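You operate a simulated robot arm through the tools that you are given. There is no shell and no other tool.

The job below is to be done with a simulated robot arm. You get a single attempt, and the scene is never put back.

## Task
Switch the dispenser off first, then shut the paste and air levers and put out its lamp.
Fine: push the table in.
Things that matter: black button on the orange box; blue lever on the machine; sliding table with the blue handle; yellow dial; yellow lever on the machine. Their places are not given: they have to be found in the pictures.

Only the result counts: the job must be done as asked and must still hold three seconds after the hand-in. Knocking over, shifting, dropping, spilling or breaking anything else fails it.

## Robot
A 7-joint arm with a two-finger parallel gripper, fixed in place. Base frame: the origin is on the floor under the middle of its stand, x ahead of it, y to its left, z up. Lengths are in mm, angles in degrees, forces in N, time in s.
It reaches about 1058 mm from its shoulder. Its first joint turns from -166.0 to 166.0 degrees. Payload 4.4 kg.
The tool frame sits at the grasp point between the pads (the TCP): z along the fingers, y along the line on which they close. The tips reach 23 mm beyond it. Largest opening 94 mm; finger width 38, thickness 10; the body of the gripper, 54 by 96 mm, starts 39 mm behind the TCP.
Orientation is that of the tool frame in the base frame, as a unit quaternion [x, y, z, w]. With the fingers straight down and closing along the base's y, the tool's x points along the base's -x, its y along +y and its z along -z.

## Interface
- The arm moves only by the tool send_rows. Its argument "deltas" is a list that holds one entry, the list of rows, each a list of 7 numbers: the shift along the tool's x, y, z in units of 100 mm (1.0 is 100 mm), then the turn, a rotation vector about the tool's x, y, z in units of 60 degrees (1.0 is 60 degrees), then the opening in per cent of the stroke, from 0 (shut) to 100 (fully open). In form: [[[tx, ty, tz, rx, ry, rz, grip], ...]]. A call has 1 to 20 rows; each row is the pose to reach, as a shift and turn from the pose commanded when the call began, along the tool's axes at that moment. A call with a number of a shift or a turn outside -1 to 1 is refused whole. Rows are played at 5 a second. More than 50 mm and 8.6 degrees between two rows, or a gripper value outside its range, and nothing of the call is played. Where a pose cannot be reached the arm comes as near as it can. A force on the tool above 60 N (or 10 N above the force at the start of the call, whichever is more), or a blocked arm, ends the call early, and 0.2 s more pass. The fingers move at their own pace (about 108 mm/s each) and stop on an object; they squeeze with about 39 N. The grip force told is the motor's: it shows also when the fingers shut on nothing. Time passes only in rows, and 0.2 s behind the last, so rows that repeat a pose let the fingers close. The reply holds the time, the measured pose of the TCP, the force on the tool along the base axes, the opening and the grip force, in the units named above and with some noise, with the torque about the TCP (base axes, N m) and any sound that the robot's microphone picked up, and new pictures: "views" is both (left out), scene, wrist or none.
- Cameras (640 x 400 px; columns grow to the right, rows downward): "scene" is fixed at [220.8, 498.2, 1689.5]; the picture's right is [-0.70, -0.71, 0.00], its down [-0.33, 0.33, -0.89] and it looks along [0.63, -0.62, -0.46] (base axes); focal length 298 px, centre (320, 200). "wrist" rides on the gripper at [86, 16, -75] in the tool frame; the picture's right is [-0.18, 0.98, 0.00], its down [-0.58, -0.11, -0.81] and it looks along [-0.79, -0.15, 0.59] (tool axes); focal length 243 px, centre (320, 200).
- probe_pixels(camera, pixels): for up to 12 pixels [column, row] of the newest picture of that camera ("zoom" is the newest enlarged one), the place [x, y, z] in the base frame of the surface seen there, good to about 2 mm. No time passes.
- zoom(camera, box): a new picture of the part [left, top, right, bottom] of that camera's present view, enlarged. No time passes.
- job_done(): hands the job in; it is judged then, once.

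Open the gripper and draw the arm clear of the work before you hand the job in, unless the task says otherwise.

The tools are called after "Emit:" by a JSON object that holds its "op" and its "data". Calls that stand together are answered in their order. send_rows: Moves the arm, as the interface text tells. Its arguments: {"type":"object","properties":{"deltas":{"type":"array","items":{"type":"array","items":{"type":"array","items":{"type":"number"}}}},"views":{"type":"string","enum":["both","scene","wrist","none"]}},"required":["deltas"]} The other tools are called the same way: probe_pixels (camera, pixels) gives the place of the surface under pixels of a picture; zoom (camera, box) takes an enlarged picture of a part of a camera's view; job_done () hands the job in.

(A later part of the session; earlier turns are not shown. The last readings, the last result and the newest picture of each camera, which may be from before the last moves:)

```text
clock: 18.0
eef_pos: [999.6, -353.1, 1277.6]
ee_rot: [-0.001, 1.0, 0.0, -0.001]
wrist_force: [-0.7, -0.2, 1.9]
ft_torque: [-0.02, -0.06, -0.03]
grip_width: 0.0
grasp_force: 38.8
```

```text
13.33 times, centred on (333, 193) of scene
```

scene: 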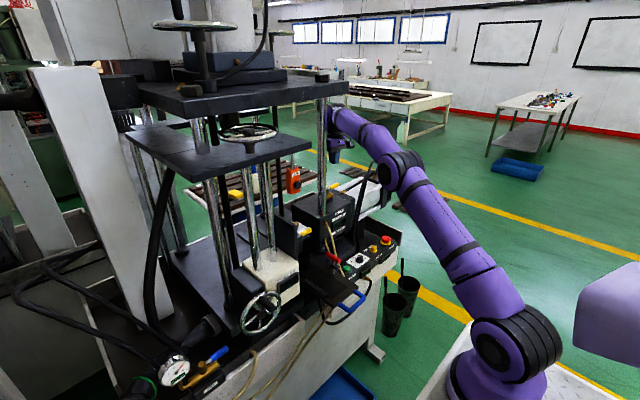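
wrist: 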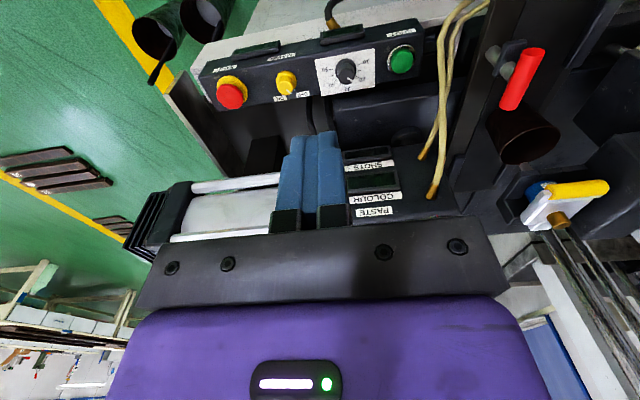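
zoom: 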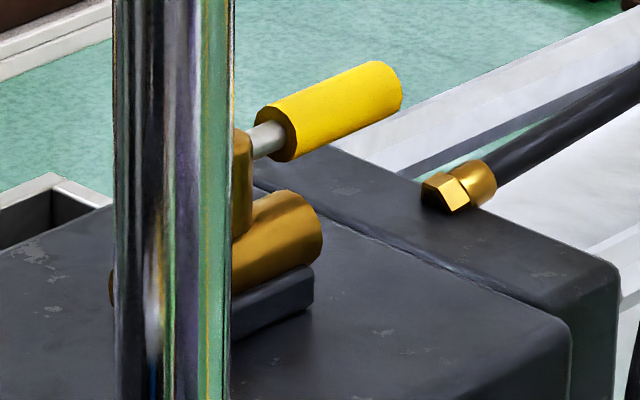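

Emit:
{"op": "probe_pixels", "data": {"camera": "zoom", "pixels": [[375, 67], [390, 110], [400, 85], [360, 100], [300, 100], [330, 82], [300, 155], [275, 135], [262, 140], [240, 150], [240, 220], [300, 240]]}}

```text
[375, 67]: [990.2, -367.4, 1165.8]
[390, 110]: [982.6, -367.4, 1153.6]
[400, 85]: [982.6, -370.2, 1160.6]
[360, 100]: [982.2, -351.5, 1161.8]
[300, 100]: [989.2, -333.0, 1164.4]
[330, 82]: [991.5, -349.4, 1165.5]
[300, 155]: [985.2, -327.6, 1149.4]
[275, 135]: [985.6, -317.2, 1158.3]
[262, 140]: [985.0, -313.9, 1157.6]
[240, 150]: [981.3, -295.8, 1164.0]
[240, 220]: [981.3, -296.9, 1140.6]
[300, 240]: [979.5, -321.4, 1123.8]
```

Handle: axis about x=990, z=1157, radius ~9.5, from y=-325 to -371, hub near (990,-288). I go behind it at (1032,-352) and descend to TCP z≈1160 (tips 10 mm below the handle, above the box).

Emit:
{"op": "send_rows", "data": {"deltas": [[[-0.32, 0.03, 0, 0, 0, 0, 0], [-0.32, 0.03, 0.3, 0, 0, 0, 0], [-0.32, 0.03, 0.6, 0, 0, 0, 0], [-0.32, 0.03, 0.9, 0, 0, 0, 0]]], "views": "scene"}}

Emit:
{"op": "zoom", "data": {"camera": "scene", "box": [300, 120, 380, 220]}}

```text
clock: 19.0
eef_pos: [1032.5, -348.5, 1184.9]
ee_rot: [-0.001, 1.0, 0.0, 0.0]
wrist_force: [-0.3, 0.4, 1.5]
ft_torque: [0.01, -0.01, 0.0]
grip_width: 0.0
grasp_force: 39.4
out of reach, approached as far as the arm can: row 1, 2
```

scene: 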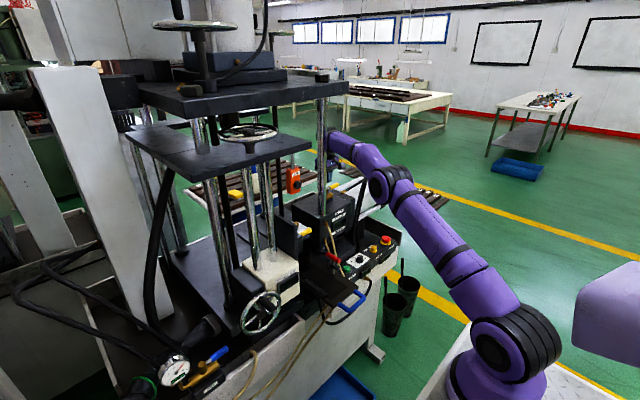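

```text
4.00 times, centred on (340, 170) of scene
```

zoom: 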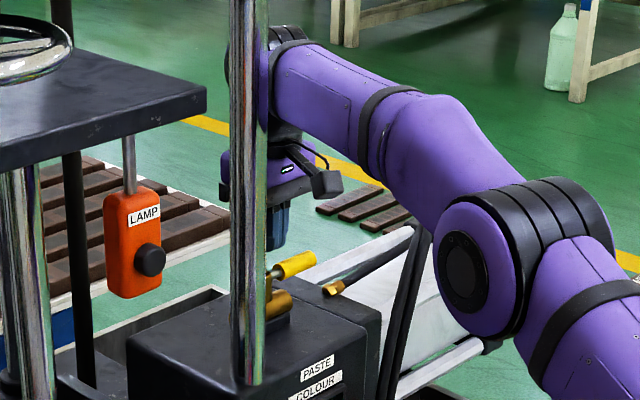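

Fingers are behind the handle (zoom (278,225)), free of contact. I lower the last 25 mm.

Emit:
{"op": "send_rows", "data": {"deltas": [[[0, -0.03, 0.12, 0, 0, 0, 0], [0, -0.03, 0.25, 0, 0, 0, 0]]], "views": "scene"}}

Emit:
{"op": "zoom", "data": {"camera": "scene", "box": [310, 165, 360, 215]}}

```text
clock: 19.6
eef_pos: [1033.6, -351.9, 1159.9]
ee_rot: [-0.001, 1.0, 0.001, 0.0]
wrist_force: [-1.2, 0.5, 0.3]
ft_torque: [-0.02, -0.02, 0.01]
grip_width: 0.1
grasp_force: 39.5
```

scene: 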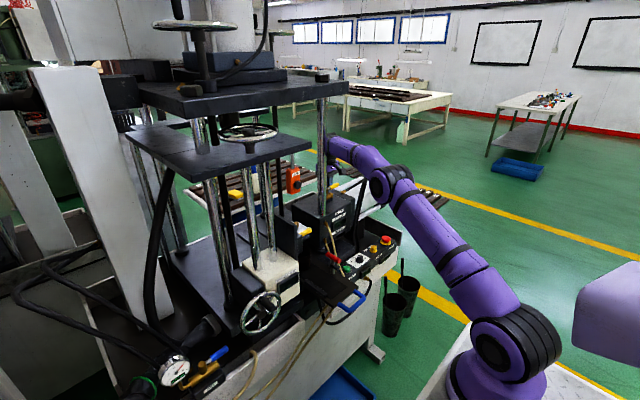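

```text
8.00 times, centred on (335, 190) of scene
```

zoom: 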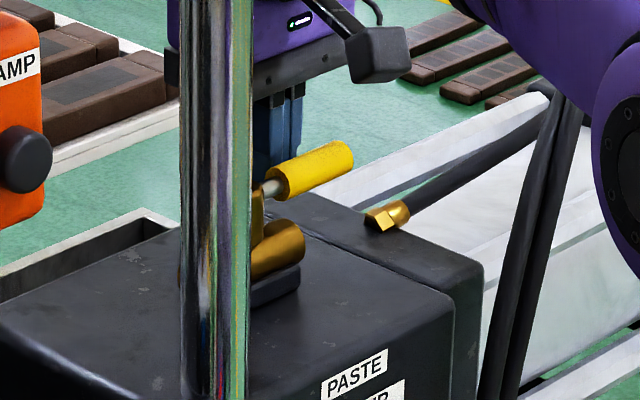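

The closed fingers are behind the handle. I pull gently toward -x by ~28 mm and watch force.

Emit:
{"op": "send_rows", "data": {"deltas": [[[0.1, 0, 0, 0, 0, 0, 0], [0.17, -0.02, 0, 0, 0, 0, 0], [0.23, -0.03, 0, 0, 0, 0, 0], [0.29, -0.04, 0, 0, 0, 0, 0]]], "views": "scene"}}

Emit:
{"op": "zoom", "data": {"camera": "scene", "box": [310, 165, 360, 215]}}

```text
clock: 20.6
eef_pos: [1003.5, -357.7, 1159.1]
ee_rot: [0.0, 1.0, 0.0, 0.001]
wrist_force: [0.4, 0.1, 0.8]
ft_torque: [0.02, 0.01, 0.01]
grip_width: 0.0
grasp_force: 38.7
```

scene: 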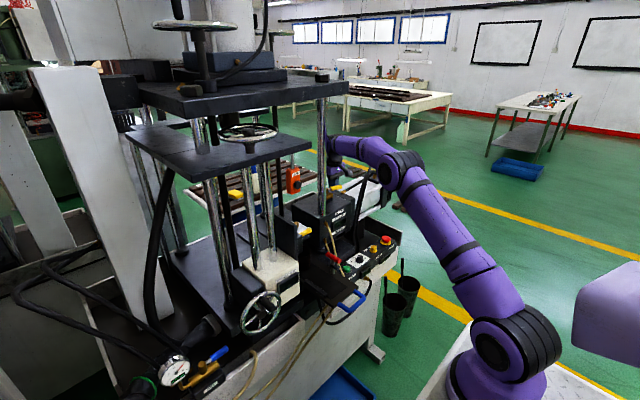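

```text
8.00 times, centred on (335, 190) of scene
```

zoom: 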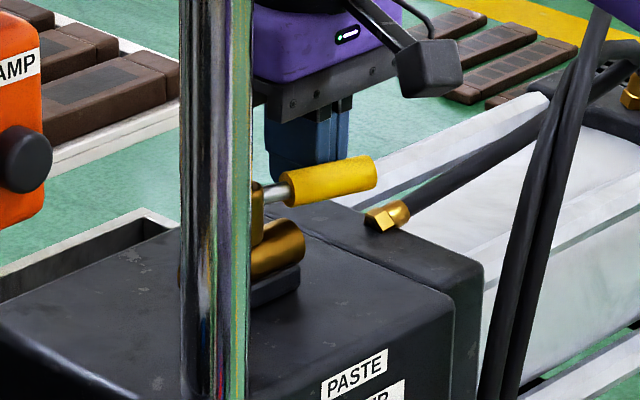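

The handle swings freely toward -x. I continue along the arc to about 75°.

Emit:
{"op": "send_rows", "data": {"deltas": [[[0.09, -0.01, 0, 0, 0, 0, 0], [0.17, -0.01, 0, 0, 0, 0, 0], [0.27, 0.01, 0, 0, 0, 0, 0], [0.36, 0.03, 0, 0, 0, 0, 0], [0.45, 0.08, 0, 0, 0, 0, 0], [0.53, 0.13, 0, 0, 0, 0, 0], [0.6, 0.21, 0, 0, 0, 0, 0], [0.67, 0.29, 0, 0, 0, 0, 0]]], "views": "scene"}}

Emit:
{"op": "zoom", "data": {"camera": "scene", "box": [310, 165, 360, 215]}}

```text
clock: 22.4
eef_pos: [937.8, -329.7, 1159.3]
ee_rot: [0.0, 1.0, 0.001, 0.0]
wrist_force: [0.3, 1.4, 0.1]
ft_torque: [0.0, 0.0, 0.01]
grip_width: 0.1
grasp_force: 39.4
```

scene: 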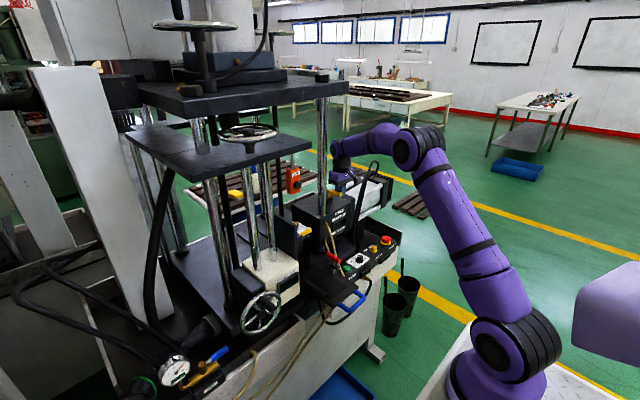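

```text
8.00 times, centred on (335, 190) of scene
```

zoom: 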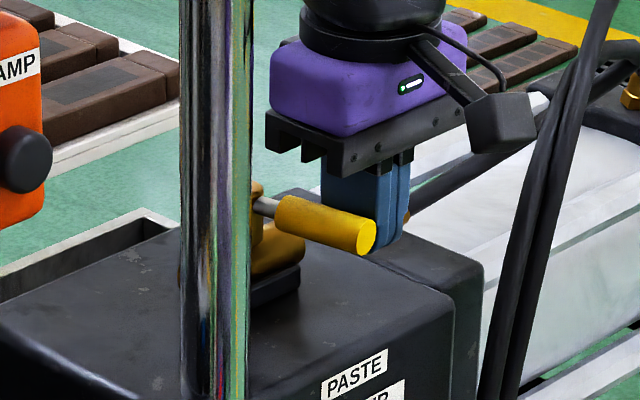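

The handle is at roughly 70°. I push on toward +y to bring it to 90° and feel for the stop.

Emit:
{"op": "send_rows", "data": {"deltas": [[[0.03, 0.06, 0, 0, 0, 0, 0], [0.06, 0.12, 0, 0, 0, 0, 0], [0.08, 0.19, 0, 0, 0, 0, 0], [0.08, 0.23, 0, 0, 0, 0, 0]]], "views": "scene"}}

Emit:
{"op": "zoom", "data": {"camera": "scene", "box": [310, 165, 360, 215]}}

```text
clock: 23.5
eef_pos: [927.6, -316.2, 1160.4]
ee_rot: [0.005, 1.0, -0.007, 0.002]
wrist_force: [11.1, -24.5, -4.7]
ft_torque: [-0.15, -0.03, -0.28]
grip_width: 0.0
grasp_force: 38.6
stopped in row 4: the force on the tool passed its limit at 63 N (the readings are from after the stop); the commanded pose is now the measured one
```

scene: 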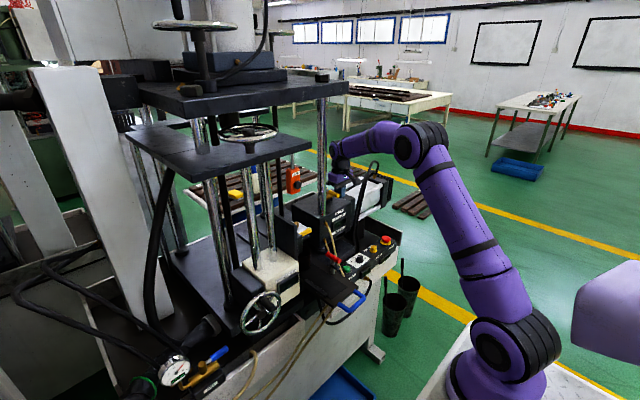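

```text
8.00 times, centred on (335, 190) of scene
```

zoom: 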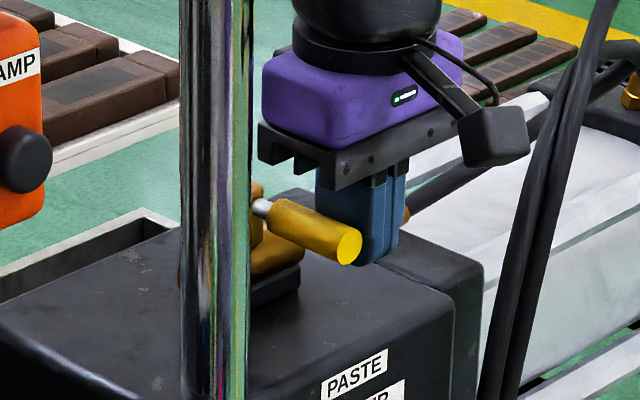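

A firm stop was met; I probe the handle to confirm it is square to the valve body.

Emit:
{"op": "probe_pixels", "data": {"camera": "zoom", "pixels": [[347, 246], [340, 262], [280, 205], [330, 222], [285, 225], [262, 208], [257, 190], [300, 245], [310, 220], [255, 235]]}}

```text
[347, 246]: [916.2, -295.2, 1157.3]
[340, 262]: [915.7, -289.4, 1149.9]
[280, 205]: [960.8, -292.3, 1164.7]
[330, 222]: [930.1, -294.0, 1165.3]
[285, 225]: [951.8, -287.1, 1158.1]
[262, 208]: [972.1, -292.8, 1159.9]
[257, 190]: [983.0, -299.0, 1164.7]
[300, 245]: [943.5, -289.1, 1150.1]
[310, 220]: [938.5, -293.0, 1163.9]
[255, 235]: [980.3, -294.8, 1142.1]
```

The handle runs from (961,-292) to (930,-294): square to the body, so the paste lever is shut. I move the peg off it, rise, and back out.

Emit:
{"op": "send_rows", "data": {"deltas": [[[0, -0.12, 0, 0, 0, 0, 0], [0, -0.2, -0.2, 0, 0, 0, 0], [0, -0.2, -0.6, 0, 0, 0, 0], [0, -0.2, -1.0, 0, 0, 0, 0]]], "views": "scene"}}

Emit:
{"op": "zoom", "data": {"camera": "scene", "box": [310, 165, 360, 215]}}

```text
clock: 24.5
eef_pos: [929.3, -327.5, 1262.4]
ee_rot: [0.003, 1.0, -0.004, 0.003]
wrist_force: [0.5, 0.1, -0.3]
ft_torque: [0.0, 0.03, -0.02]
grip_width: 0.1
grasp_force: 39.1
```

scene: 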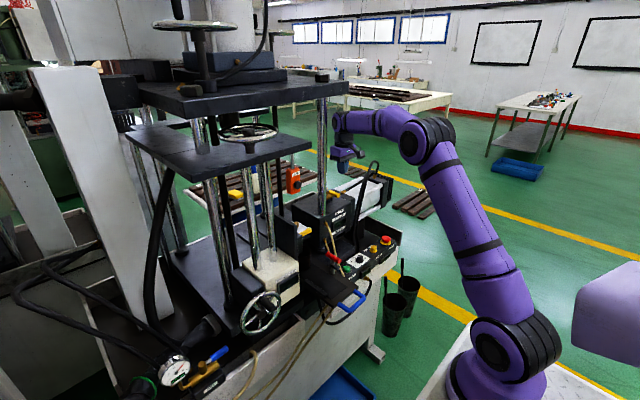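

```text
8.00 times, centred on (335, 190) of scene
```

zoom: 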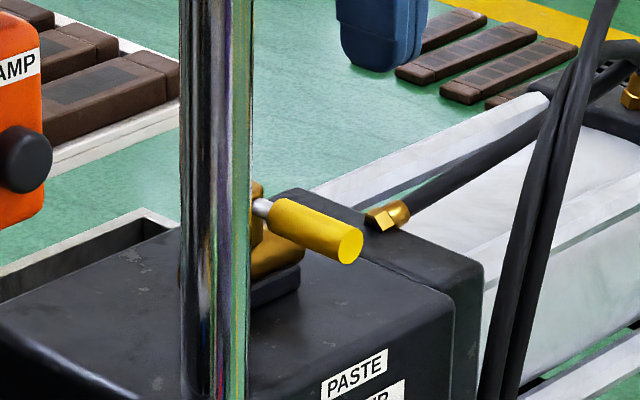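

The paste lever stays shut. I back out along -x and then traverse in front of the machine toward the air lever side (+y).

Emit:
{"op": "send_rows", "data": {"deltas": [[[0.35, 0, 0, 0, 0, 0, 0], [0.7, 0, 0, 0, 0, 0, 0], [1.0, 0, 0, 0, 0, 0, 0]]], "views": "none"}}

Emit:
{"op": "send_rows", "data": {"deltas": [[[0.33, 0.15, 0, 0, 0, 0, 0], [0.66, 0.3, 0, 0, 0, 0, 0], [1.0, 0.5, 0, 0, 0, 0, 0]]], "views": "none"}}

Emit:
{"op": "send_rows", "data": {"deltas": [[[0.3, 0.3, 0, 0, 0, 0, 0], [0.6, 0.6, 0, 0, 0, 0, 0], [0.9, 0.8, 0, 0, 0, 0, 0], [1.0, 1.0, 0, 0, 0, 0, 0]]], "views": "scene"}}

```text
clock: 25.3
eef_pos: [828.6, -330.6, 1260.1]
ee_rot: [0.003, 1.0, -0.004, 0.001]
wrist_force: [0.8, 0.0, 0.0]
ft_torque: [0.0, 0.03, -0.01]
grip_width: 0.1
grasp_force: 38.9
```

```text
clock: 26.1
eef_pos: [729.8, -279.5, 1259.2]
ee_rot: [0.003, 1.0, -0.005, 0.0]
wrist_force: [0.6, -0.6, -0.6]
ft_torque: [0.0, 0.0, -0.01]
grip_width: 0.0
grasp_force: 38.8
```

```text
clock: 27.1
eef_pos: [630.8, -178.2, 1260.4]
ee_rot: [0.004, 1.0, -0.004, 0.002]
wrist_force: [0.4, -0.2, -0.5]
ft_torque: [0.02, 0.02, 0.01]
grip_width: 0.0
grasp_force: 39.9
```

scene: 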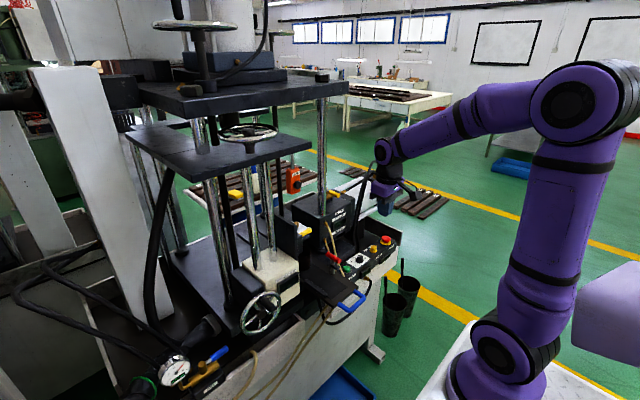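

Clear. I continue along +y toward the air lever.

Emit:
{"op": "send_rows", "data": {"deltas": [[[0.1, 0.35, 0, 0, 0, 0, 0], [0.2, 0.7, 0, 0, 0, 0, 0], [0.3, 1.0, 0, 0, 0, 0, 0]]], "views": "none"}}

Emit:
{"op": "send_rows", "data": {"deltas": [[[0, 0.35, 0.1, 0, 0, 0, 0], [0, 0.7, 0.2, 0, 0, 0, 0], [0, 1.0, 0.3, 0, 0, 0, 0]]], "views": "none"}}

Emit:
{"op": "send_rows", "data": {"deltas": [[[0, 0.35, 0.1, 0, 0, 0, 0], [0, 0.7, 0.2, 0, 0, 0, 0], [0, 1.0, 0.3, 0, 0, 0, 0]]], "views": "none"}}

Emit:
{"op": "send_rows", "data": {"deltas": [[[0, 0.35, 0, 0, 0, 0, 0], [0, 0.7, 0, 0, 0, 0, 0], [0, 1.0, 0, 0, 0, 0, 0]]], "views": "both"}}

```text
clock: 27.9
eef_pos: [599.1, -78.2, 1258.9]
ee_rot: [0.002, 1.0, -0.004, 0.001]
wrist_force: [1.1, -0.1, -0.8]
ft_torque: [0.03, -0.01, -0.04]
grip_width: 0.1
grasp_force: 38.9
```

```text
clock: 28.7
eef_pos: [599.1, 21.2, 1228.2]
ee_rot: [0.003, 1.0, -0.004, 0.002]
wrist_force: [0.0, -0.5, 0.4]
ft_torque: [0.03, 0.01, 0.01]
grip_width: 0.1
grasp_force: 39.3
```

```text
clock: 29.5
eef_pos: [601.2, 121.9, 1198.5]
ee_rot: [0.004, 1.0, -0.004, 0.002]
wrist_force: [0.0, -0.2, -0.1]
ft_torque: [-0.03, 0.02, -0.02]
grip_width: 0.0
grasp_force: 38.9
```

```text
clock: 30.3
eef_pos: [602.0, 220.0, 1195.3]
ee_rot: [0.004, 1.0, -0.005, 0.001]
wrist_force: [0.1, 0.1, 1.0]
ft_torque: [0.03, 0.0, 0.0]
grip_width: 0.0
grasp_force: 39.1
```

scene: 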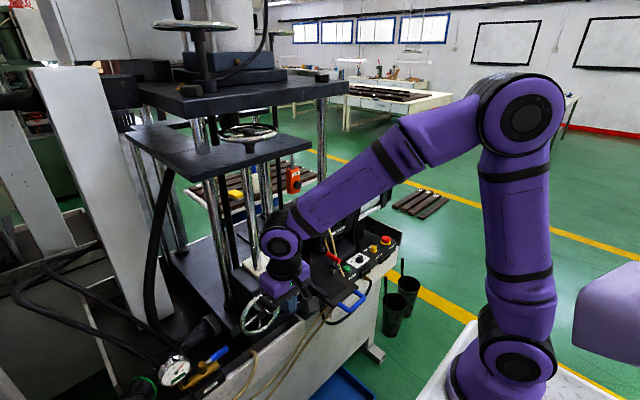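
wrist: 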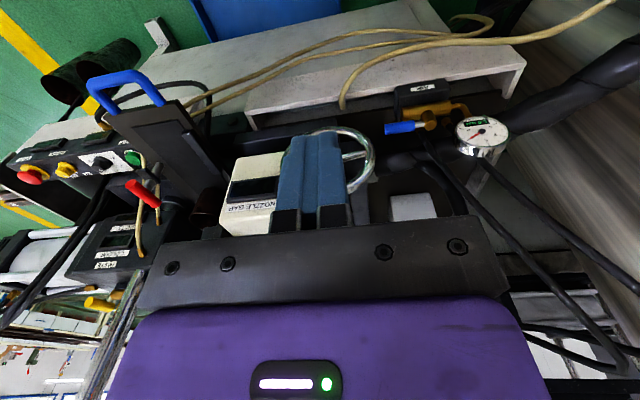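

The air valve is visible in the wrist view at (410,125). I zoom and probe it and the surroundings (wheel, hoses, gauge).

Emit:
{"op": "zoom", "data": {"camera": "wrist", "box": [320, 70, 520, 200]}}

```text
3.08 times, centred on (420, 135) of wrist
```

zoom: 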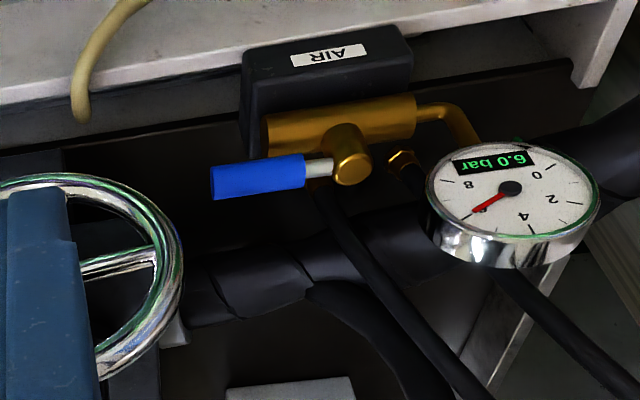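

Emit:
{"op": "probe_pixels", "data": {"camera": "zoom", "pixels": [[220, 180], [260, 172], [298, 168], [320, 168], [352, 170], [345, 145], [270, 195], [400, 120], [285, 130], [175, 240], [160, 330], [60, 185]]}}

Emit:
{"op": "probe_pixels", "data": {"camera": "zoom", "pixels": [[280, 230], [240, 250], [330, 215], [350, 250], [405, 165], [440, 210], [430, 160], [300, 270], [240, 290], [200, 200], [230, 150], [200, 125]]}}

```text
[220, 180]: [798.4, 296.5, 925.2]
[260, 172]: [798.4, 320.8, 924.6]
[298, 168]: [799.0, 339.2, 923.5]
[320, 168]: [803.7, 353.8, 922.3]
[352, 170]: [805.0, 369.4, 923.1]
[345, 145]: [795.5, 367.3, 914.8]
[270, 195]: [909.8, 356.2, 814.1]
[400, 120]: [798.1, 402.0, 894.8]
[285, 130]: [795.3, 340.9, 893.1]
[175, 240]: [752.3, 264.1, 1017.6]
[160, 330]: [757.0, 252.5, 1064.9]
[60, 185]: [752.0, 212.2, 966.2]
```

```text
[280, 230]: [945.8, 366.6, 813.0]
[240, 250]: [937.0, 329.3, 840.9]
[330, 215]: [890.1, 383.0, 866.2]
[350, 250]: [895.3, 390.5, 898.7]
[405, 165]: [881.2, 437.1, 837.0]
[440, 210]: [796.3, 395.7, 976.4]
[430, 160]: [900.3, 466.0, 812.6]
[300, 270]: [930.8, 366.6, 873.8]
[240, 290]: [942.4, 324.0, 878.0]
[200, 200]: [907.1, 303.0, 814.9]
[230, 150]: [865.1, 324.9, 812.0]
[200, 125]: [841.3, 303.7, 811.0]
```

The blue handle lies from y=293 to 340 at x≈802, z≈916, hub near (802,368). The wheel rim (y up to 264 at x≈752) and gauge (y≥395) flank it; I probe both extents more carefully.

Emit:
{"op": "probe_pixels", "data": {"camera": "zoom", "pixels": [[432, 185], [428, 230], [480, 262], [500, 245], [560, 250], [595, 200], [520, 145], [510, 190], [180, 255], [172, 330], [100, 265], [150, 290]]}}

Emit:
{"op": "zoom", "data": {"camera": "scene", "box": [150, 270, 310, 400]}}

```text
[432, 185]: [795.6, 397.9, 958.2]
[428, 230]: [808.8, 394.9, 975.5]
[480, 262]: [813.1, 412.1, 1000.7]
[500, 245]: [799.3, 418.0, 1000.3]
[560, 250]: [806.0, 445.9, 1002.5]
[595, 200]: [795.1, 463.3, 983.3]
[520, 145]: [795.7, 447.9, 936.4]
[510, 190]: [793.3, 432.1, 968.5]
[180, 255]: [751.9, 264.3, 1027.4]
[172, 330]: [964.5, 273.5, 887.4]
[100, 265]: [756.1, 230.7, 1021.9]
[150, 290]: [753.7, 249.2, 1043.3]
```

```text
3.08 times, centred on (230, 335) of scene
```

zoom: 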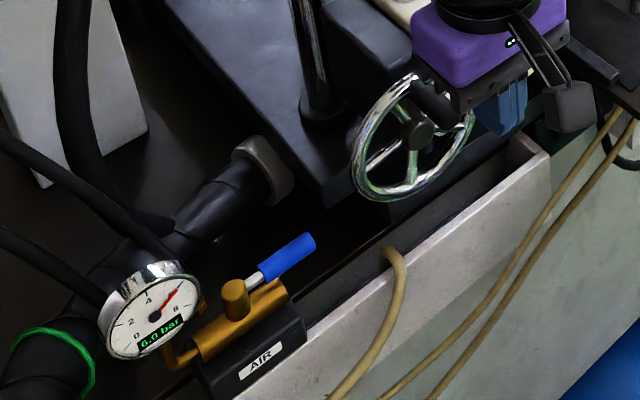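

I probe the dark slab near the lever and the hose hanging over the front edge.

Emit:
{"op": "probe_pixels", "data": {"camera": "zoom", "pixels": [[325, 195], [300, 150], [250, 80], [190, 20], [265, 170], [240, 160], [345, 215], [300, 230], [390, 250], [345, 265], [420, 130], [440, 180]]}}

```text
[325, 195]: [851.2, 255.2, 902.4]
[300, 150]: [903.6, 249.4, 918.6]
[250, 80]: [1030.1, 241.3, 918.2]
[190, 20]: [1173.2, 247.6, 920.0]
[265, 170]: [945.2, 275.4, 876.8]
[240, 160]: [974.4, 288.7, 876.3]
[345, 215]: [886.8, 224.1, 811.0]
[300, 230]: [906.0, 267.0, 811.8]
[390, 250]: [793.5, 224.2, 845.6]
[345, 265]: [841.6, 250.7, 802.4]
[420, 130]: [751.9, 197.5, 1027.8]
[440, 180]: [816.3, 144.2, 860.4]
```

The slab stays at y<255 and the gauge at x 793–820, y≥395, so a vertical hand at y≈320–350 fits. I lower and move in front of the air lever at y≈330, above gauge height.

Emit:
{"op": "send_rows", "data": {"deltas": [[[0, 0.35, 0.3, 0, 0, 0, 0], [0, 0.7, 0.6, 0, 0, 0, 0], [0, 1.0, 0.9, 0, 0, 0, 0]]], "views": "none"}}

Emit:
{"op": "send_rows", "data": {"deltas": [[[-0.35, 0.03, 0.1, 0, 0, 0, 0], [-0.7, 0.06, 0.2, 0, 0, 0, 0], [-1.0, 0.08, 0.3, 0, 0, 0, 0]]], "views": "both"}}

```text
clock: 31.1
eef_pos: [603.7, 322.1, 1106.8]
ee_rot: [0.002, 1.0, -0.005, 0.002]
wrist_force: [-0.3, -0.5, 1.0]
ft_torque: [0.02, -0.01, 0.02]
grip_width: 0.0
grasp_force: 38.7
```

```text
clock: 31.9
eef_pos: [702.9, 329.4, 1075.6]
ee_rot: [0.003, 1.0, -0.005, 0.002]
wrist_force: [-0.2, 0.1, 0.9]
ft_torque: [-0.02, 0.0, -0.01]
grip_width: 0.1
grasp_force: 39.0
```

scene: 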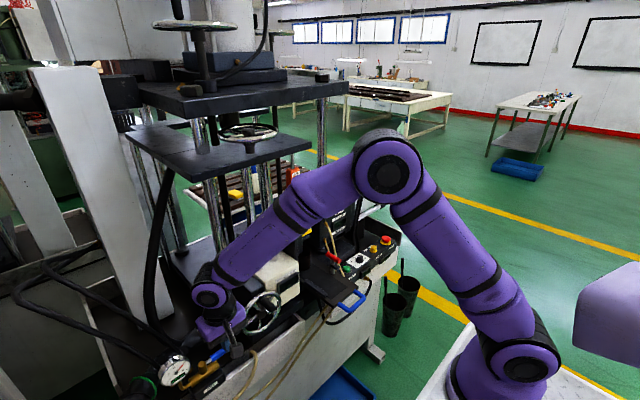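
wrist: 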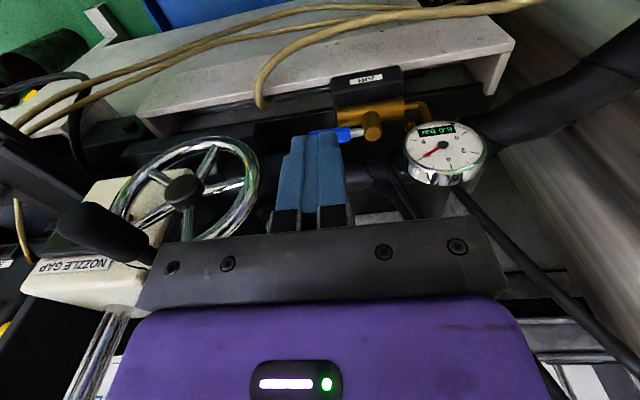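

I probe the wheel's protruding knob and rim from this view.

Emit:
{"op": "probe_pixels", "data": {"camera": "wrist", "pixels": [[90, 225], [140, 250], [258, 180], [230, 230], [180, 190], [372, 125], [345, 133], [318, 137], [410, 150], [435, 140]]}}

```text
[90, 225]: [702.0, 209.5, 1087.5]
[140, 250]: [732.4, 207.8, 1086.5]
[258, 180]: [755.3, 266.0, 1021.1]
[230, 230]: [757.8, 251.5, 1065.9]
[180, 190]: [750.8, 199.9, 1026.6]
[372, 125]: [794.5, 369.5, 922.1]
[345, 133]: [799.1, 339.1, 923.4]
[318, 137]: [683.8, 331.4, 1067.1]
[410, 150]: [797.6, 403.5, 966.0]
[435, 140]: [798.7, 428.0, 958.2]
```

The knob is at y≈208, well clear of the hand (y≥281). I move forward over the lever to x≈842.

Emit:
{"op": "send_rows", "data": {"deltas": [[[-0.35, 0, 0, 0, 0, 0, 0], [-0.7, 0, 0, 0, 0, 0, 0], [-1.0, 0, 0, 0, 0, 0, 0]]], "views": "none"}}

Emit:
{"op": "send_rows", "data": {"deltas": [[[-0.2, 0, 0, 0, 0, 0, 0], [-0.39, 0, 0, 0, 0, 0, 0], [-0.39, 0, 0.3, 0, 0, 0, 0], [-0.39, 0, 0.6, 0, 0, 0, 0], [-0.39, 0, 0.9, 0, 0, 0, 0]]], "views": "both"}}

Emit:
{"op": "zoom", "data": {"camera": "scene", "box": [150, 270, 310, 400]}}

```text
clock: 32.7
eef_pos: [801.4, 323.0, 1073.4]
ee_rot: [0.002, 1.0, -0.005, 0.002]
wrist_force: [-0.6, 0.1, 0.8]
ft_torque: [0.05, -0.01, -0.01]
grip_width: 0.3
grasp_force: 38.9
```

```text
clock: 33.9
eef_pos: [839.7, 325.9, 985.9]
ee_rot: [0.003, 1.0, -0.004, 0.003]
wrist_force: [-1.4, 0.8, 1.2]
ft_torque: [0.05, -0.01, 0.0]
grip_width: 0.2
grasp_force: 39.0
```

scene: 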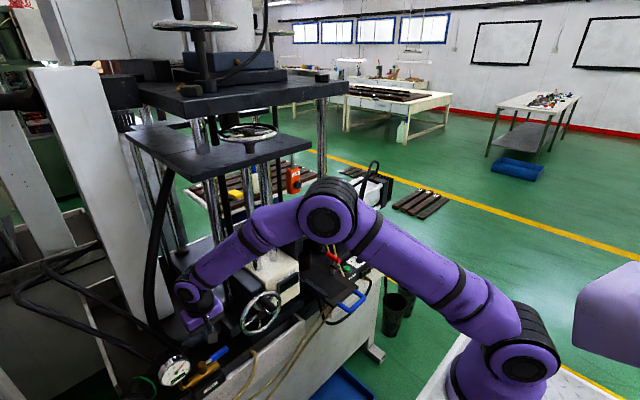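
wrist: 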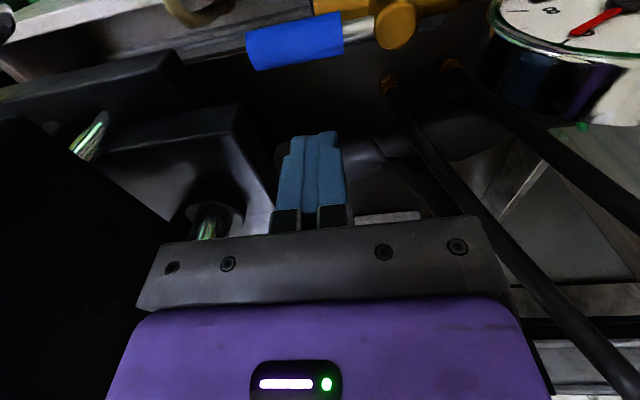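

```text
3.08 times, centred on (230, 335) of scene
```

zoom: 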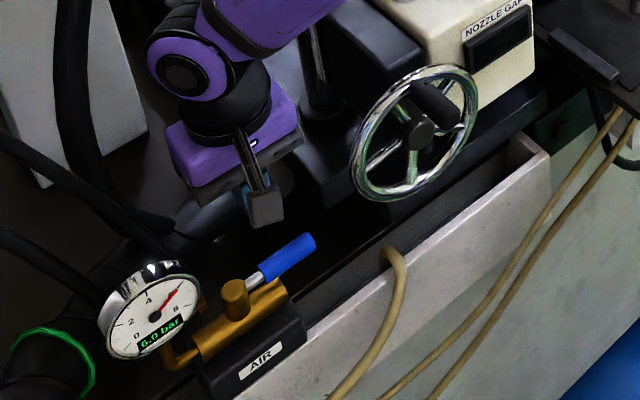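

Two black tubes run past the right side of the wrist view at (430,150)–(520,300); I probe how near they are to the hand.

Emit:
{"op": "probe_pixels", "data": {"camera": "wrist", "pixels": [[395, 95], [430, 150], [480, 220], [520, 300], [545, 370], [460, 75], [520, 130], [620, 210], [395, 25], [300, 40], [380, 190], [250, 165]]}}

```text
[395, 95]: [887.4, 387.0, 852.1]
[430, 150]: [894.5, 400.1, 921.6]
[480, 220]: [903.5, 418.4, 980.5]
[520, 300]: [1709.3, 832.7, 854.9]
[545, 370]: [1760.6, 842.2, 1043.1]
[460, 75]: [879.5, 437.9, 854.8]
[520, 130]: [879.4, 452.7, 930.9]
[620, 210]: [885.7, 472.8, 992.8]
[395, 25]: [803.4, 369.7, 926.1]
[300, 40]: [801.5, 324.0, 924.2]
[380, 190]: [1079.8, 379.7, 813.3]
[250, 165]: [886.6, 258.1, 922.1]
```

Tubes are at (895–903, 400–418), about 35 mm from the hand at worst. I lower to TCP z≈927 behind the blue handle.

Emit:
{"op": "send_rows", "data": {"deltas": [[[-0.02, 0.02, 0.2, 0, 0, 0, 0], [-0.02, 0.02, 0.4, 0, 0, 0, 0], [-0.02, 0.02, 0.58, 0, 0, 0, 0]]], "views": "both"}}

Emit:
{"op": "zoom", "data": {"camera": "scene", "box": [170, 310, 270, 400]}}

```text
clock: 34.7
eef_pos: [845.2, 327.0, 927.4]
ee_rot: [0.003, 1.0, -0.003, 0.002]
wrist_force: [-0.2, -0.3, 0.5]
ft_torque: [-0.02, -0.05, -0.02]
grip_width: 0.0
grasp_force: 39.1
```

scene: 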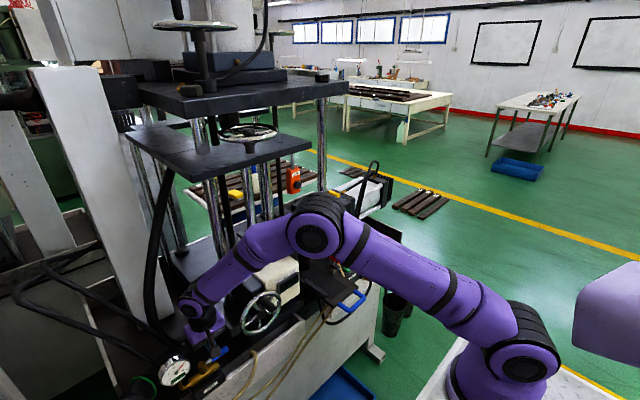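
wrist: 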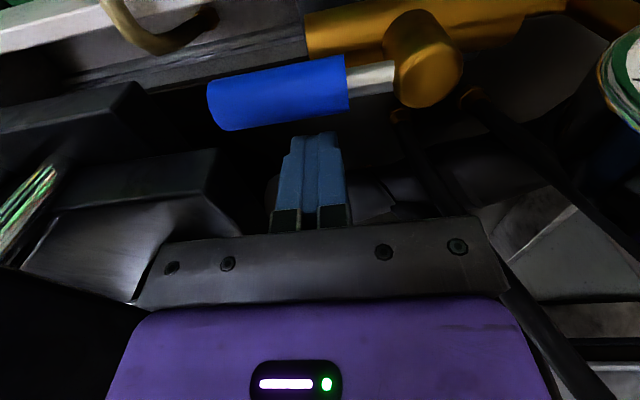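

```text
4.44 times, centred on (220, 355) of scene
```

zoom: 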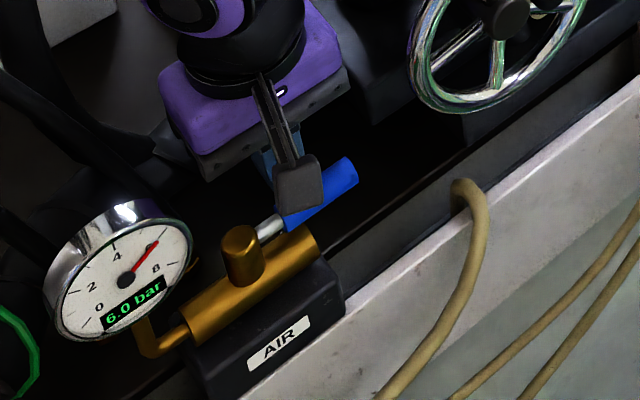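

The fingertips are just behind the blue handle. I pull gently toward -x by ~20 mm and check.

Emit:
{"op": "send_rows", "data": {"deltas": [[[0.06, 0, 0, 0, 0, 0, 0], [0.12, -0.01, 0, 0, 0, 0, 0], [0.17, -0.04, 0, 0, 0, 0, 0], [0.22, -0.065, 0, 0, 0, 0, 0]]], "views": "both"}}

```text
clock: 35.7
eef_pos: [823.3, 319.7, 927.5]
ee_rot: [0.003, 1.0, -0.005, 0.002]
wrist_force: [0.3, -0.4, -0.6]
ft_torque: [-0.01, -0.03, -0.03]
grip_width: 0.0
grasp_force: 38.7
```

scene: 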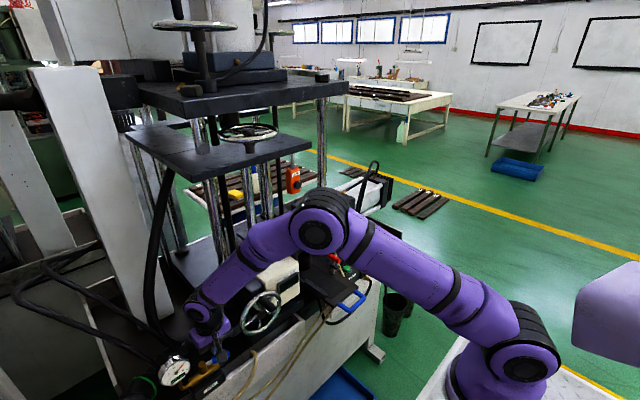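
wrist: 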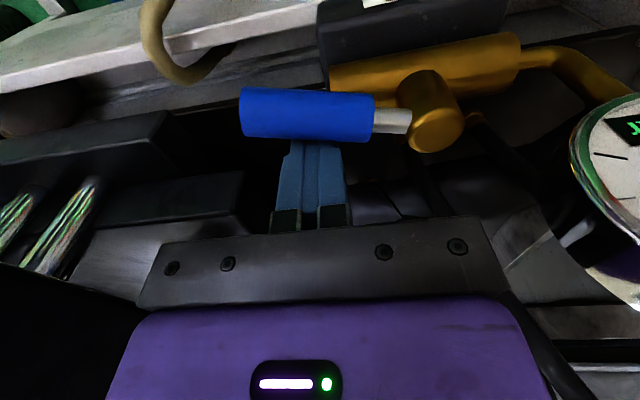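

The blue handle is turning freely. I go on along the arc to about 60°, keeping y≥318 to stay clear of the wheel.

Emit:
{"op": "send_rows", "data": {"deltas": [[[0.06, -0.02, 0, 0, 0, 0, 0], [0.11, -0.035, 0, 0, 0, 0, 0], [0.18, -0.035, 0, 0, 0, 0, 0], [0.25, -0.03, 0, 0, 0, 0, 0], [0.32, 0.0, 0, 0, 0, 0, 0], [0.39, 0.025, 0, 0, 0, 0, 0]]], "views": "both"}}

Emit:
{"op": "zoom", "data": {"camera": "scene", "box": [170, 310, 270, 400]}}

```text
clock: 37.1
eef_pos: [783.3, 322.6, 928.3]
ee_rot: [0.004, 1.0, -0.004, 0.002]
wrist_force: [-0.1, 0.6, 0.7]
ft_torque: [-0.01, -0.01, -0.03]
grip_width: 0.0
grasp_force: 38.9
```

scene: 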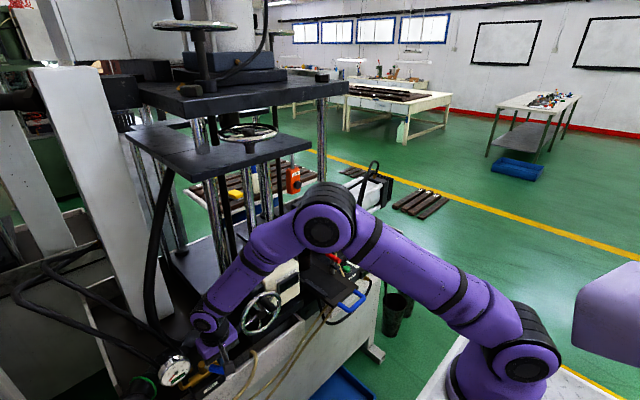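
wrist: 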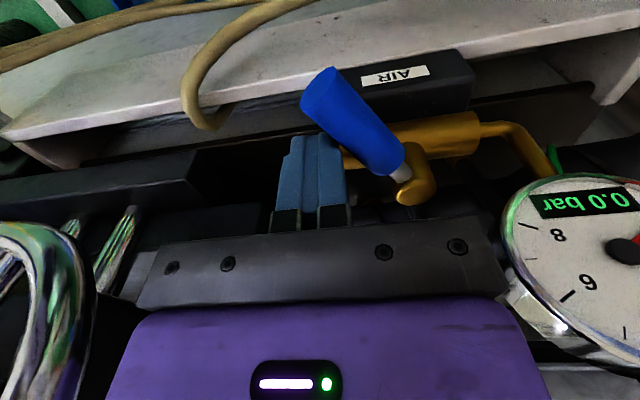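

```text
4.44 times, centred on (220, 355) of scene
```

zoom: 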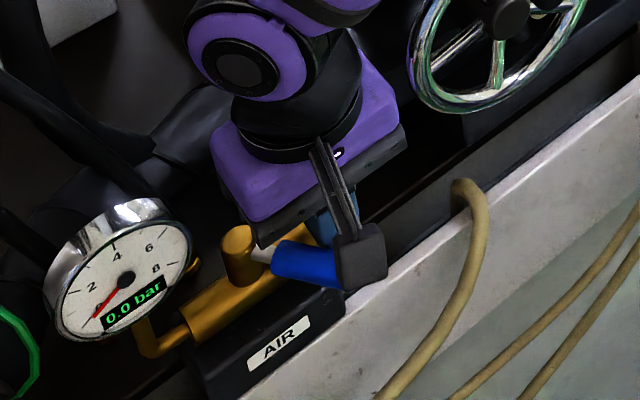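

The gauge now reads 0.0 bar. I finish the swing to the 90° stop.

Emit:
{"op": "send_rows", "data": {"deltas": [[[0.07, 0.025, 0, 0, 0, 0, 0], [0.13, 0.05, 0, 0, 0, 0, 0], [0.19, 0.09, 0, 0, 0, 0, 0], [0.24, 0.13, 0, 0, 0, 0, 0], [0.28, 0.18, 0, 0, 0, 0, 0], [0.31, 0.22, 0, 0, 0, 0, 0], [0.31, 0.25, 0, 0, 0, 0, 0]]], "views": "both"}}

Emit:
{"op": "zoom", "data": {"camera": "scene", "box": [170, 310, 270, 400]}}

```text
clock: 38.7
eef_pos: [752.1, 349.9, 926.5]
ee_rot: [0.003, 1.0, -0.005, 0.002]
wrist_force: [-1.0, 0.1, 0.1]
ft_torque: [0.02, 0.02, 0.02]
grip_width: 0.0
grasp_force: 39.0
```

scene: 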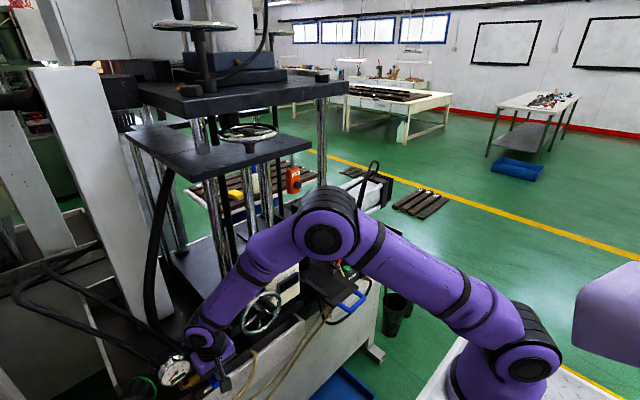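
wrist: 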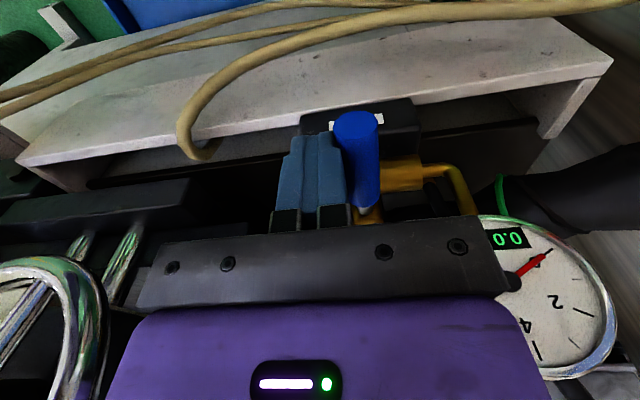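

```text
4.44 times, centred on (220, 355) of scene
```

zoom: 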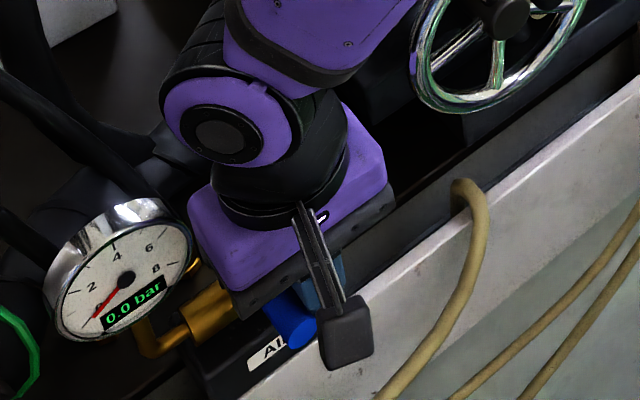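

No stop felt yet; the handle is near 90°. I probe its line and then nudge further.

Emit:
{"op": "probe_pixels", "data": {"camera": "wrist", "pixels": [[357, 118], [360, 140], [365, 170], [368, 195], [370, 208], [400, 175], [378, 215]]}}

Emit:
{"op": "send_rows", "data": {"deltas": [[[0, 0.02, 0, 0, 0, 0, 0], [0, 0.04, 0, 0, 0, 0, 0]]], "views": "wrist"}}

```text
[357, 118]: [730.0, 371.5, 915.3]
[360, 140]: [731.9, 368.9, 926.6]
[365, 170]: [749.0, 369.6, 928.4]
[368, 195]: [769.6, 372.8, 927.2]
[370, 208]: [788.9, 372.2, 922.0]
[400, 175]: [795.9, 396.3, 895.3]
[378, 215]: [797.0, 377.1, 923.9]
```

```text
clock: 39.3
eef_pos: [752.5, 352.8, 927.4]
ee_rot: [0.003, 1.0, -0.005, 0.001]
wrist_force: [-4.1, -6.8, 2.5]
ft_torque: [-0.09, 0.05, 0.08]
grip_width: 0.0
grasp_force: 38.5
```

wrist: 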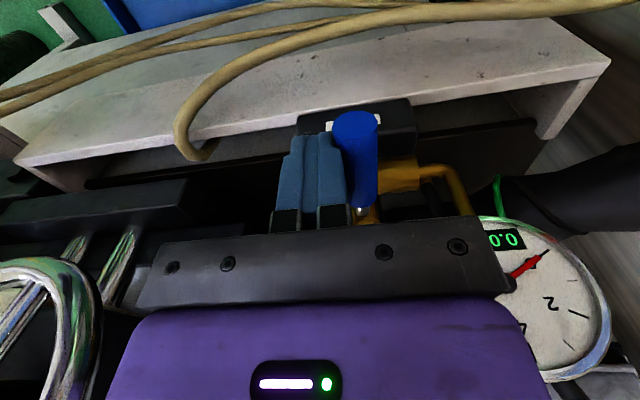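

A light contact force now appears; I press 3 mm more to be sure it is at the stop.

Emit:
{"op": "send_rows", "data": {"deltas": [[[0, 0.015, 0, 0, 0, 0, 0], [0, 0.03, 0, 0, 0, 0, 0], [0, 0.03, 0, 0, 0, 0, 0]]], "views": "wrist"}}

```text
clock: 40.1
eef_pos: [753.3, 352.4, 927.6]
ee_rot: [0.003, 1.0, -0.006, 0.002]
wrist_force: [-7.1, -29.5, 7.9]
ft_torque: [-0.24, 0.1, -0.05]
grip_width: 0.2
grasp_force: 38.8
```

wrist: 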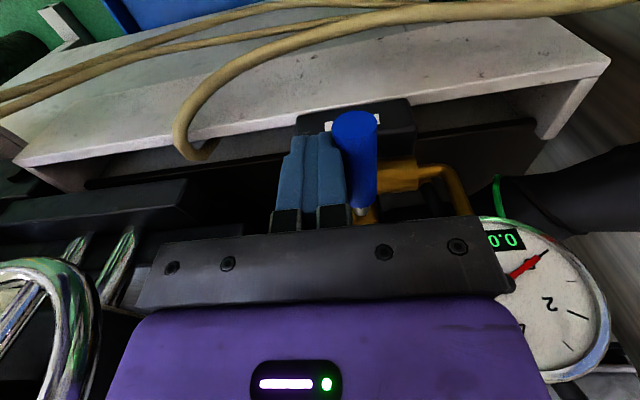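

The air lever is firmly at its stop (29 N). I back the peg off, rise clear of the wheel and gauge.

Emit:
{"op": "send_rows", "data": {"deltas": [[[0, -0.1, 0, 0, 0, 0, 0], [0, -0.14, -0.25, 0, 0, 0, 0], [0, -0.14, -0.6, 0, 0, 0, 0], [0, -0.14, -1.0, 0, 0, 0, 0]]], "views": "both"}}

Emit:
{"op": "zoom", "data": {"camera": "wrist", "box": [280, 60, 480, 200]}}

```text
clock: 41.1
eef_pos: [753.2, 340.3, 1028.4]
ee_rot: [0.003, 1.0, -0.004, 0.001]
wrist_force: [-0.1, -0.8, -0.9]
ft_torque: [-0.01, 0.0, 0.01]
grip_width: 0.0
grasp_force: 39.2
```

scene: 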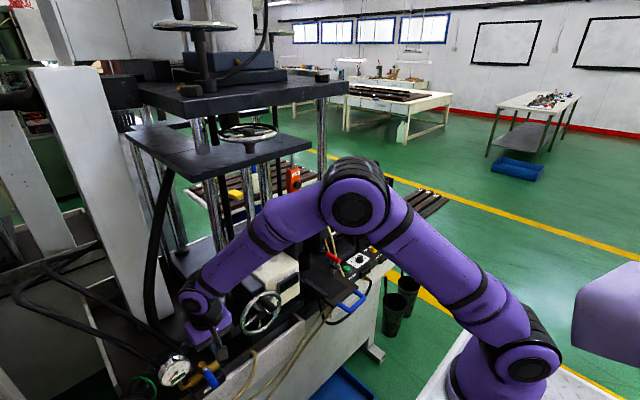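
wrist: 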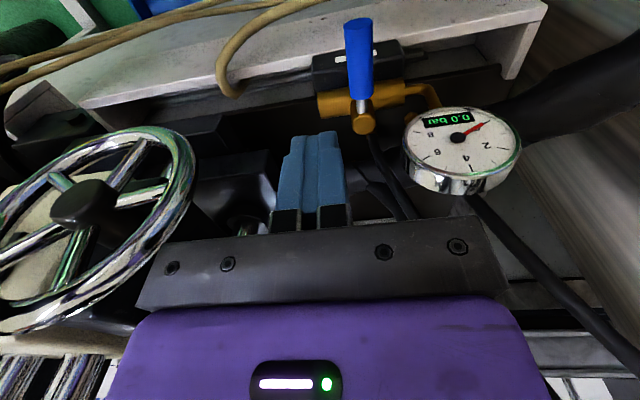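

```text
2.86 times, centred on (380, 130) of wrist
```

zoom: 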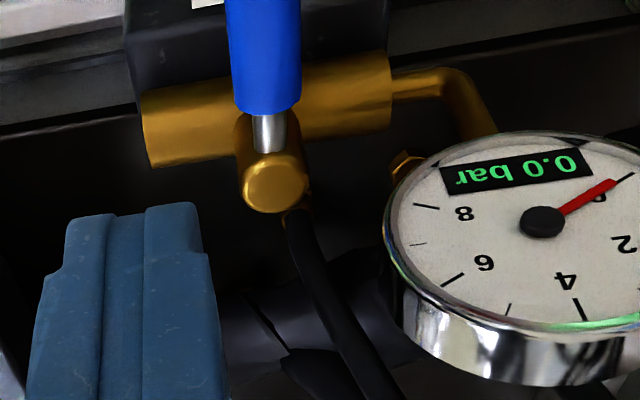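

The air lever is square to its body and the gauge reads 0.0 bar. I withdraw up and toward the lamp button's front.

Emit:
{"op": "send_rows", "data": {"deltas": [[[0.2, 0, -0.35, 0, 0, 0, 0], [0.5, 0, -0.65, 0, 0, 0, 0], [0.8, 0, -0.9, 0, 0, 0, 0], [1.0, 0, -1.0, 0, 0, 0, 0]]], "views": "none"}}

Emit:
{"op": "send_rows", "data": {"deltas": [[[0.15, -0.25, -0.25, 0, 0, 0, 0], [0.3, -0.5, -0.5, 0, 0, 0, 0], [0.4, -0.75, -0.75, 0, 0, 0, 0], [0.5, -1.0, -1.0, 0, 0, 0, 0]]], "views": "none"}}

Emit:
{"op": "send_rows", "data": {"deltas": [[[0.1, -0.3, -0.3, 0, 0, 0, 0], [0.2, -0.6, -0.5, 0, 0, 0, 0], [0.3, -0.9, -0.7, 0, 0, 0, 0], [0.3, -1.0, -0.8, 0, 0, 0, 0]]], "views": "both"}}

```text
clock: 42.1
eef_pos: [648.5, 343.8, 1128.4]
ee_rot: [0.004, 1.0, -0.004, 0.002]
wrist_force: [1.6, 0.2, -0.5]
ft_torque: [0.02, 0.02, -0.01]
grip_width: 0.2
grasp_force: 38.1
```

```text
clock: 43.1
eef_pos: [600.5, 245.4, 1229.1]
ee_rot: [0.002, 1.0, -0.005, 0.002]
wrist_force: [0.3, 0.2, -0.3]
ft_torque: [0.0, 0.04, 0.0]
grip_width: 0.0
grasp_force: 39.0
```

```text
clock: 44.1
eef_pos: [570.2, 145.9, 1309.5]
ee_rot: [0.002, 1.0, -0.004, 0.002]
wrist_force: [-0.1, 0.5, 0.2]
ft_torque: [-0.03, 0.0, -0.03]
grip_width: 0.0
grasp_force: 39.3
```

scene: 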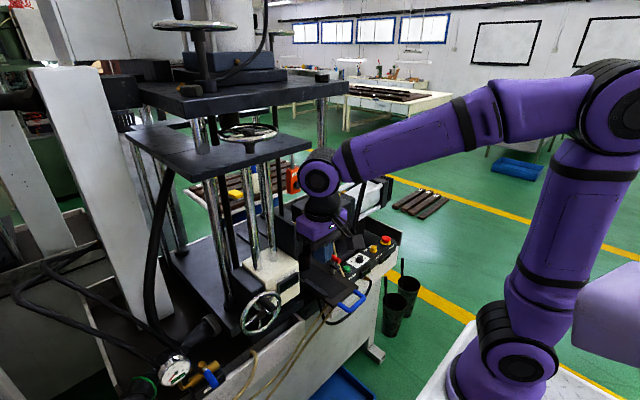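
wrist: 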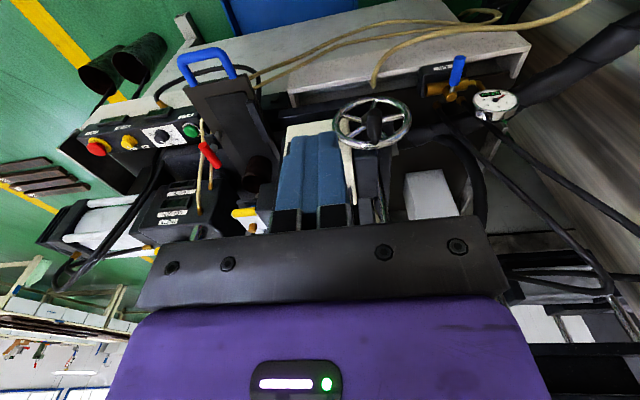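

Now I pitch the hand toward +x (45° in this call) while moving toward the button's y.

Emit:
{"op": "send_rows", "data": {"deltas": [[[0.05, -0.167, 0, 0, -0.125, 0, 0], [0.1, -0.333, 0, 0, -0.25, 0, 0], [0.1, -0.5, 0, 0, -0.375, 0, 0], [0.1, -0.667, 0, 0, -0.5, 0, 0], [0.1, -0.833, 0, 0, -0.625, 0, 0], [0.1, -1.0, 0, 0, -0.75, 0, 0]]], "views": "both"}}

```text
clock: 45.5
eef_pos: [558.5, 46.6, 1308.5]
ee_rot: [0.001, 0.923, -0.005, 0.385]
wrist_force: [0.0, 0.4, -0.5]
ft_torque: [0.02, 0.0, -0.01]
grip_width: 0.2
grasp_force: 38.5
```

scene: 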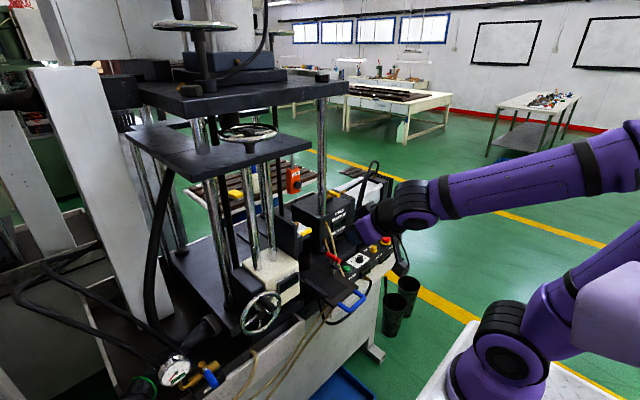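
wrist: 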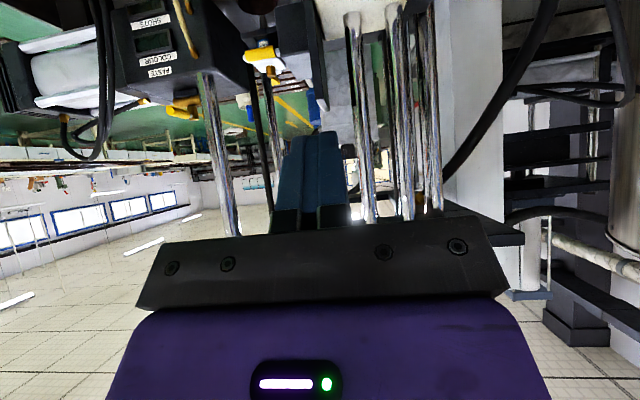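

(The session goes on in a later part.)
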